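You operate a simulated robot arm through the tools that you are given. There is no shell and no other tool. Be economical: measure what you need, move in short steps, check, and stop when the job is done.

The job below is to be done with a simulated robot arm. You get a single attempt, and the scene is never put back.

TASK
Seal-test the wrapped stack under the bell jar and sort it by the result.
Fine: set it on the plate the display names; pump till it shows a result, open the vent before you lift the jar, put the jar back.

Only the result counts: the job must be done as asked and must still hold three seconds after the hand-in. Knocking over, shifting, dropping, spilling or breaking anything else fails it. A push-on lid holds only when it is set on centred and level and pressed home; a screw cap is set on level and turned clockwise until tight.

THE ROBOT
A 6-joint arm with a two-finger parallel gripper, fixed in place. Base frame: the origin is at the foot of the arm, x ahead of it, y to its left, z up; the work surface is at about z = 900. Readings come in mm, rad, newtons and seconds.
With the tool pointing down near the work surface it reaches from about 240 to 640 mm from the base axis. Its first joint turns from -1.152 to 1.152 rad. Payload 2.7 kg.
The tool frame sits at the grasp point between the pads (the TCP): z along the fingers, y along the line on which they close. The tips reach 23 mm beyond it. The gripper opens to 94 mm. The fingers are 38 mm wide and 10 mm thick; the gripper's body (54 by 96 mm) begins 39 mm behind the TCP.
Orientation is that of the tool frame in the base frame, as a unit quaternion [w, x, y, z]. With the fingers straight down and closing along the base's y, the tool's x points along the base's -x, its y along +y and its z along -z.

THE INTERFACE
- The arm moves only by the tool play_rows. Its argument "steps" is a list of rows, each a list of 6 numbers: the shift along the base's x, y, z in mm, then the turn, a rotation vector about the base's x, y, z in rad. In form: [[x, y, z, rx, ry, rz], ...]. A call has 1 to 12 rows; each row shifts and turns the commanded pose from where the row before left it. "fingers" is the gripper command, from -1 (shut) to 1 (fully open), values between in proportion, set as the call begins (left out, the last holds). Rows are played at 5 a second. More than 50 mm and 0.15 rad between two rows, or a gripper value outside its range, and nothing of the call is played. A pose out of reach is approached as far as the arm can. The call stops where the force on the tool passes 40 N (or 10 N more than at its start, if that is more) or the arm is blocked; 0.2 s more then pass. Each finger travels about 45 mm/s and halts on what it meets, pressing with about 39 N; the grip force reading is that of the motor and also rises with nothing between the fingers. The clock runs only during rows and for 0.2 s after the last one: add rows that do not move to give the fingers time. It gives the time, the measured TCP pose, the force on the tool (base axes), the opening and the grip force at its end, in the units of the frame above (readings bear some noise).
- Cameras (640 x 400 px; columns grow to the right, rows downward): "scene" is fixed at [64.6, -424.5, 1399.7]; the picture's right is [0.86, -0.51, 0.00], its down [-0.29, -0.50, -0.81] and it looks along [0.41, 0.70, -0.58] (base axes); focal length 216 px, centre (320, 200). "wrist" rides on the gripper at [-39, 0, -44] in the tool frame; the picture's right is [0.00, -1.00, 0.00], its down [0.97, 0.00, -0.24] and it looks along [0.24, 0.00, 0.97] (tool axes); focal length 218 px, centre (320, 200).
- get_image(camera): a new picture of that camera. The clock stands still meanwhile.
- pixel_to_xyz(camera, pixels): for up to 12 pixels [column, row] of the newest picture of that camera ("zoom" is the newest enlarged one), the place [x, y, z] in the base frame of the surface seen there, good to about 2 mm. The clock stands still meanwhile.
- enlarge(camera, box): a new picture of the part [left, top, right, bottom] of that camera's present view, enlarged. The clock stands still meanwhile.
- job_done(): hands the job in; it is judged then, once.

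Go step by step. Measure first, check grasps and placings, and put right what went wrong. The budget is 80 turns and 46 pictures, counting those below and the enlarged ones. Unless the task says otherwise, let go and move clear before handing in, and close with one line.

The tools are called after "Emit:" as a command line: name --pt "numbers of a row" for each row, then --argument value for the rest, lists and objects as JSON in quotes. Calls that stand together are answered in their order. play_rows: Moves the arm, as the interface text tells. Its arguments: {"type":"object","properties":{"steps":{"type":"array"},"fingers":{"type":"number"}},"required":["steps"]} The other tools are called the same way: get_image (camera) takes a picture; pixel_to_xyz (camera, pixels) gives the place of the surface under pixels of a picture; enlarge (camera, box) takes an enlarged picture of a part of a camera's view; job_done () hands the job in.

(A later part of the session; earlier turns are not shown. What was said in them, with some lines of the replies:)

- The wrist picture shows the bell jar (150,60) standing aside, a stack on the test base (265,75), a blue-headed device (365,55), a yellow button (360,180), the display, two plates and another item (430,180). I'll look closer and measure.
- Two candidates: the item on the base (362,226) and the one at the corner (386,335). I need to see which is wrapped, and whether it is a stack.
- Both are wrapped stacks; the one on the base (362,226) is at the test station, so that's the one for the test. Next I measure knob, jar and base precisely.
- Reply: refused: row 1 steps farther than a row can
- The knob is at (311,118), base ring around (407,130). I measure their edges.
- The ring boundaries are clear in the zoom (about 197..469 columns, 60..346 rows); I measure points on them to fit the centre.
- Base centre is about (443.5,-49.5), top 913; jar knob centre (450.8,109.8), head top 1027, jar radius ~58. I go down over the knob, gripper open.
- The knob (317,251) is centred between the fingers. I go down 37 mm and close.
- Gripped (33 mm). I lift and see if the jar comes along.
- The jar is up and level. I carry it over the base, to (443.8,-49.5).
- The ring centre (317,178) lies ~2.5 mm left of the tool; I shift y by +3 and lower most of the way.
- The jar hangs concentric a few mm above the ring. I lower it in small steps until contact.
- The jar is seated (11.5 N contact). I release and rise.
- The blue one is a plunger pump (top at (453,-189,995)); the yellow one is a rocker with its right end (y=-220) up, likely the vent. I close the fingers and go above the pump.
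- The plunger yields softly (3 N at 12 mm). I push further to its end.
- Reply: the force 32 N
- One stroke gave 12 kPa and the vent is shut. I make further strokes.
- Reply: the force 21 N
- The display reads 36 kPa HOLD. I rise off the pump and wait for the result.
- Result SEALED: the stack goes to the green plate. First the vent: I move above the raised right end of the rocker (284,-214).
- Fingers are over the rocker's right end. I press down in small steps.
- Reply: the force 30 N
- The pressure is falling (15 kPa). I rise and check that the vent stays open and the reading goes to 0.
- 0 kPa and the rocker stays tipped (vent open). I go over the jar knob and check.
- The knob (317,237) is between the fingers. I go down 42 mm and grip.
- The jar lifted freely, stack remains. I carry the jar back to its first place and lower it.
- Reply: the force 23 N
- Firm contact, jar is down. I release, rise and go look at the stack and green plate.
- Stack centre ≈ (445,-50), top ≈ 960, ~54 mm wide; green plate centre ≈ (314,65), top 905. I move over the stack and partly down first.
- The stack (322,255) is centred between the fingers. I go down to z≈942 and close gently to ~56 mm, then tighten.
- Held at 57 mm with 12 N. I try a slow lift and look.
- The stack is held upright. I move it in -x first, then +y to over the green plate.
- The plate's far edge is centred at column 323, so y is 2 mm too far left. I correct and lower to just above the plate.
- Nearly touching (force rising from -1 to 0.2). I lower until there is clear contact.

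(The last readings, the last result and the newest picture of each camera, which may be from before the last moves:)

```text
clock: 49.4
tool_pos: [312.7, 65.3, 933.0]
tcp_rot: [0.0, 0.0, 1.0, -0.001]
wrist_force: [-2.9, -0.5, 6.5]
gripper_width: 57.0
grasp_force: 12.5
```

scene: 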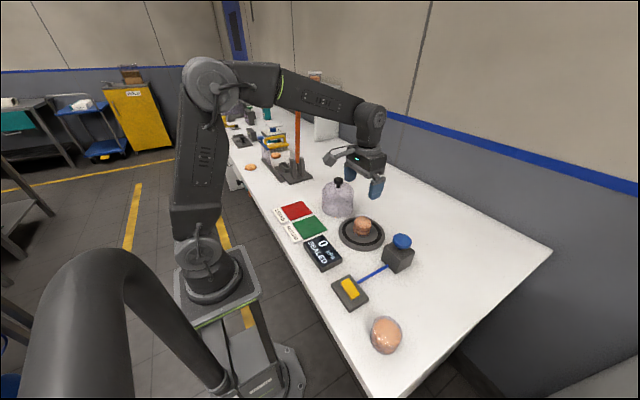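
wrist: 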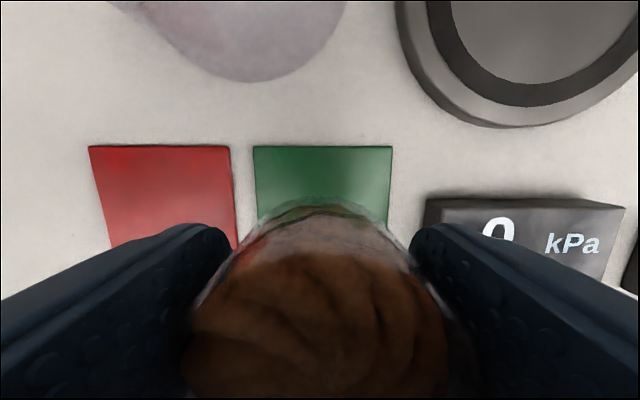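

Contact (6.5 N). I open gently, then rise.

Emit:
play_rows --pt "0 0 0.5 0 0 0" --pt "0 0 0 0 0 0" --pt "0 0 0 0 0 0" --pt "0 0 0 0 0 0" --fingers 0.6

Emit:
play_rows --pt "0 0 15 0 0 0" --pt "0 0 35 0 0 0" --pt "0 0 45 0 0 0" --pt "0 0 45 0 0 0" --pt "0 -40 20 0 0 0" --pt "0 -40 20 0 0 0" --pt "0 -40 0 0 0 0" --pt "0 0 0 0 0 0"

Emit:
get_image --camera "wrist"

Emit:
enlarge --camera "scene" --box '[270, 170, 420, 320]'

```text
clock: 50.4
tool_pos: [311.6, 66.1, 933.4]
tcp_rot: [0.0, 0.0, 1.0, 0.0]
wrist_force: [0.3, -1.0, -0.1]
gripper_width: 75.3
grasp_force: 0.1
```

```text
clock: 52.2
tool_pos: [313.2, -58.3, 1112.2]
tcp_rot: [0.0, 0.0, 1.0, 0.0]
wrist_force: [-0.7, -0.7, -0.6]
gripper_width: 75.3
grasp_force: 0.1
```

```text
7 pictures are left
```

wrist: 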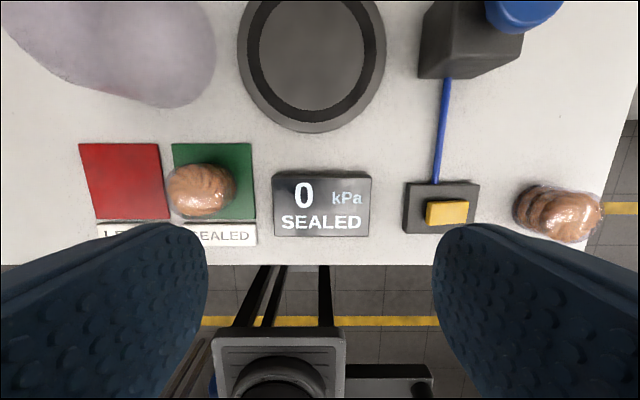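

```text
2.67 times, centred on (345, 245) of scene
```

zoom: 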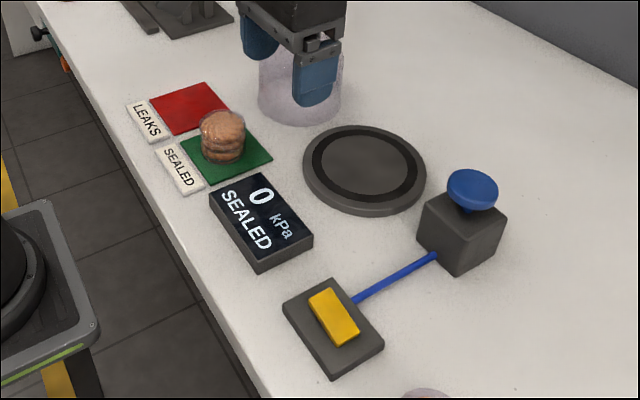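

The stack stands on the green plate (205,190) and the jar is back. I confirm the stack's place by measurement.

Emit:
pixel_to_xyz --camera "wrist" --pixels '[[203, 187], [178, 144], [250, 144], [252, 217], [100, 60]]'

Emit:
pixel_to_xyz --camera "zoom" --pixels '[[222, 125], [202, 84], [271, 158], [196, 184], [222, 160]]'

```text
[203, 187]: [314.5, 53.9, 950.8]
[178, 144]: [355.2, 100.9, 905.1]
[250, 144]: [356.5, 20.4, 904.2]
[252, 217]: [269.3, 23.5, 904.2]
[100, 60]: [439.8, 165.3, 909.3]
```

```text
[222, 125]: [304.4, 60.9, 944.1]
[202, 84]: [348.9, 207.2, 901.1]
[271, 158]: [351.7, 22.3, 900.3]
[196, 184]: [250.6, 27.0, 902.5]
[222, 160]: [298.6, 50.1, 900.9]
```

The stack is centred on the green plate, upright, the jar stands at its first place and the arm is clear. I hand in.

Emit:
job_done

```text
The job is handed in.
```

The wrapped stack tested SEALED at 36 kPa and now stands on the green plate; I vented to 0 kPa before lifting the jar and put the jar back in its original spot (vent left open).
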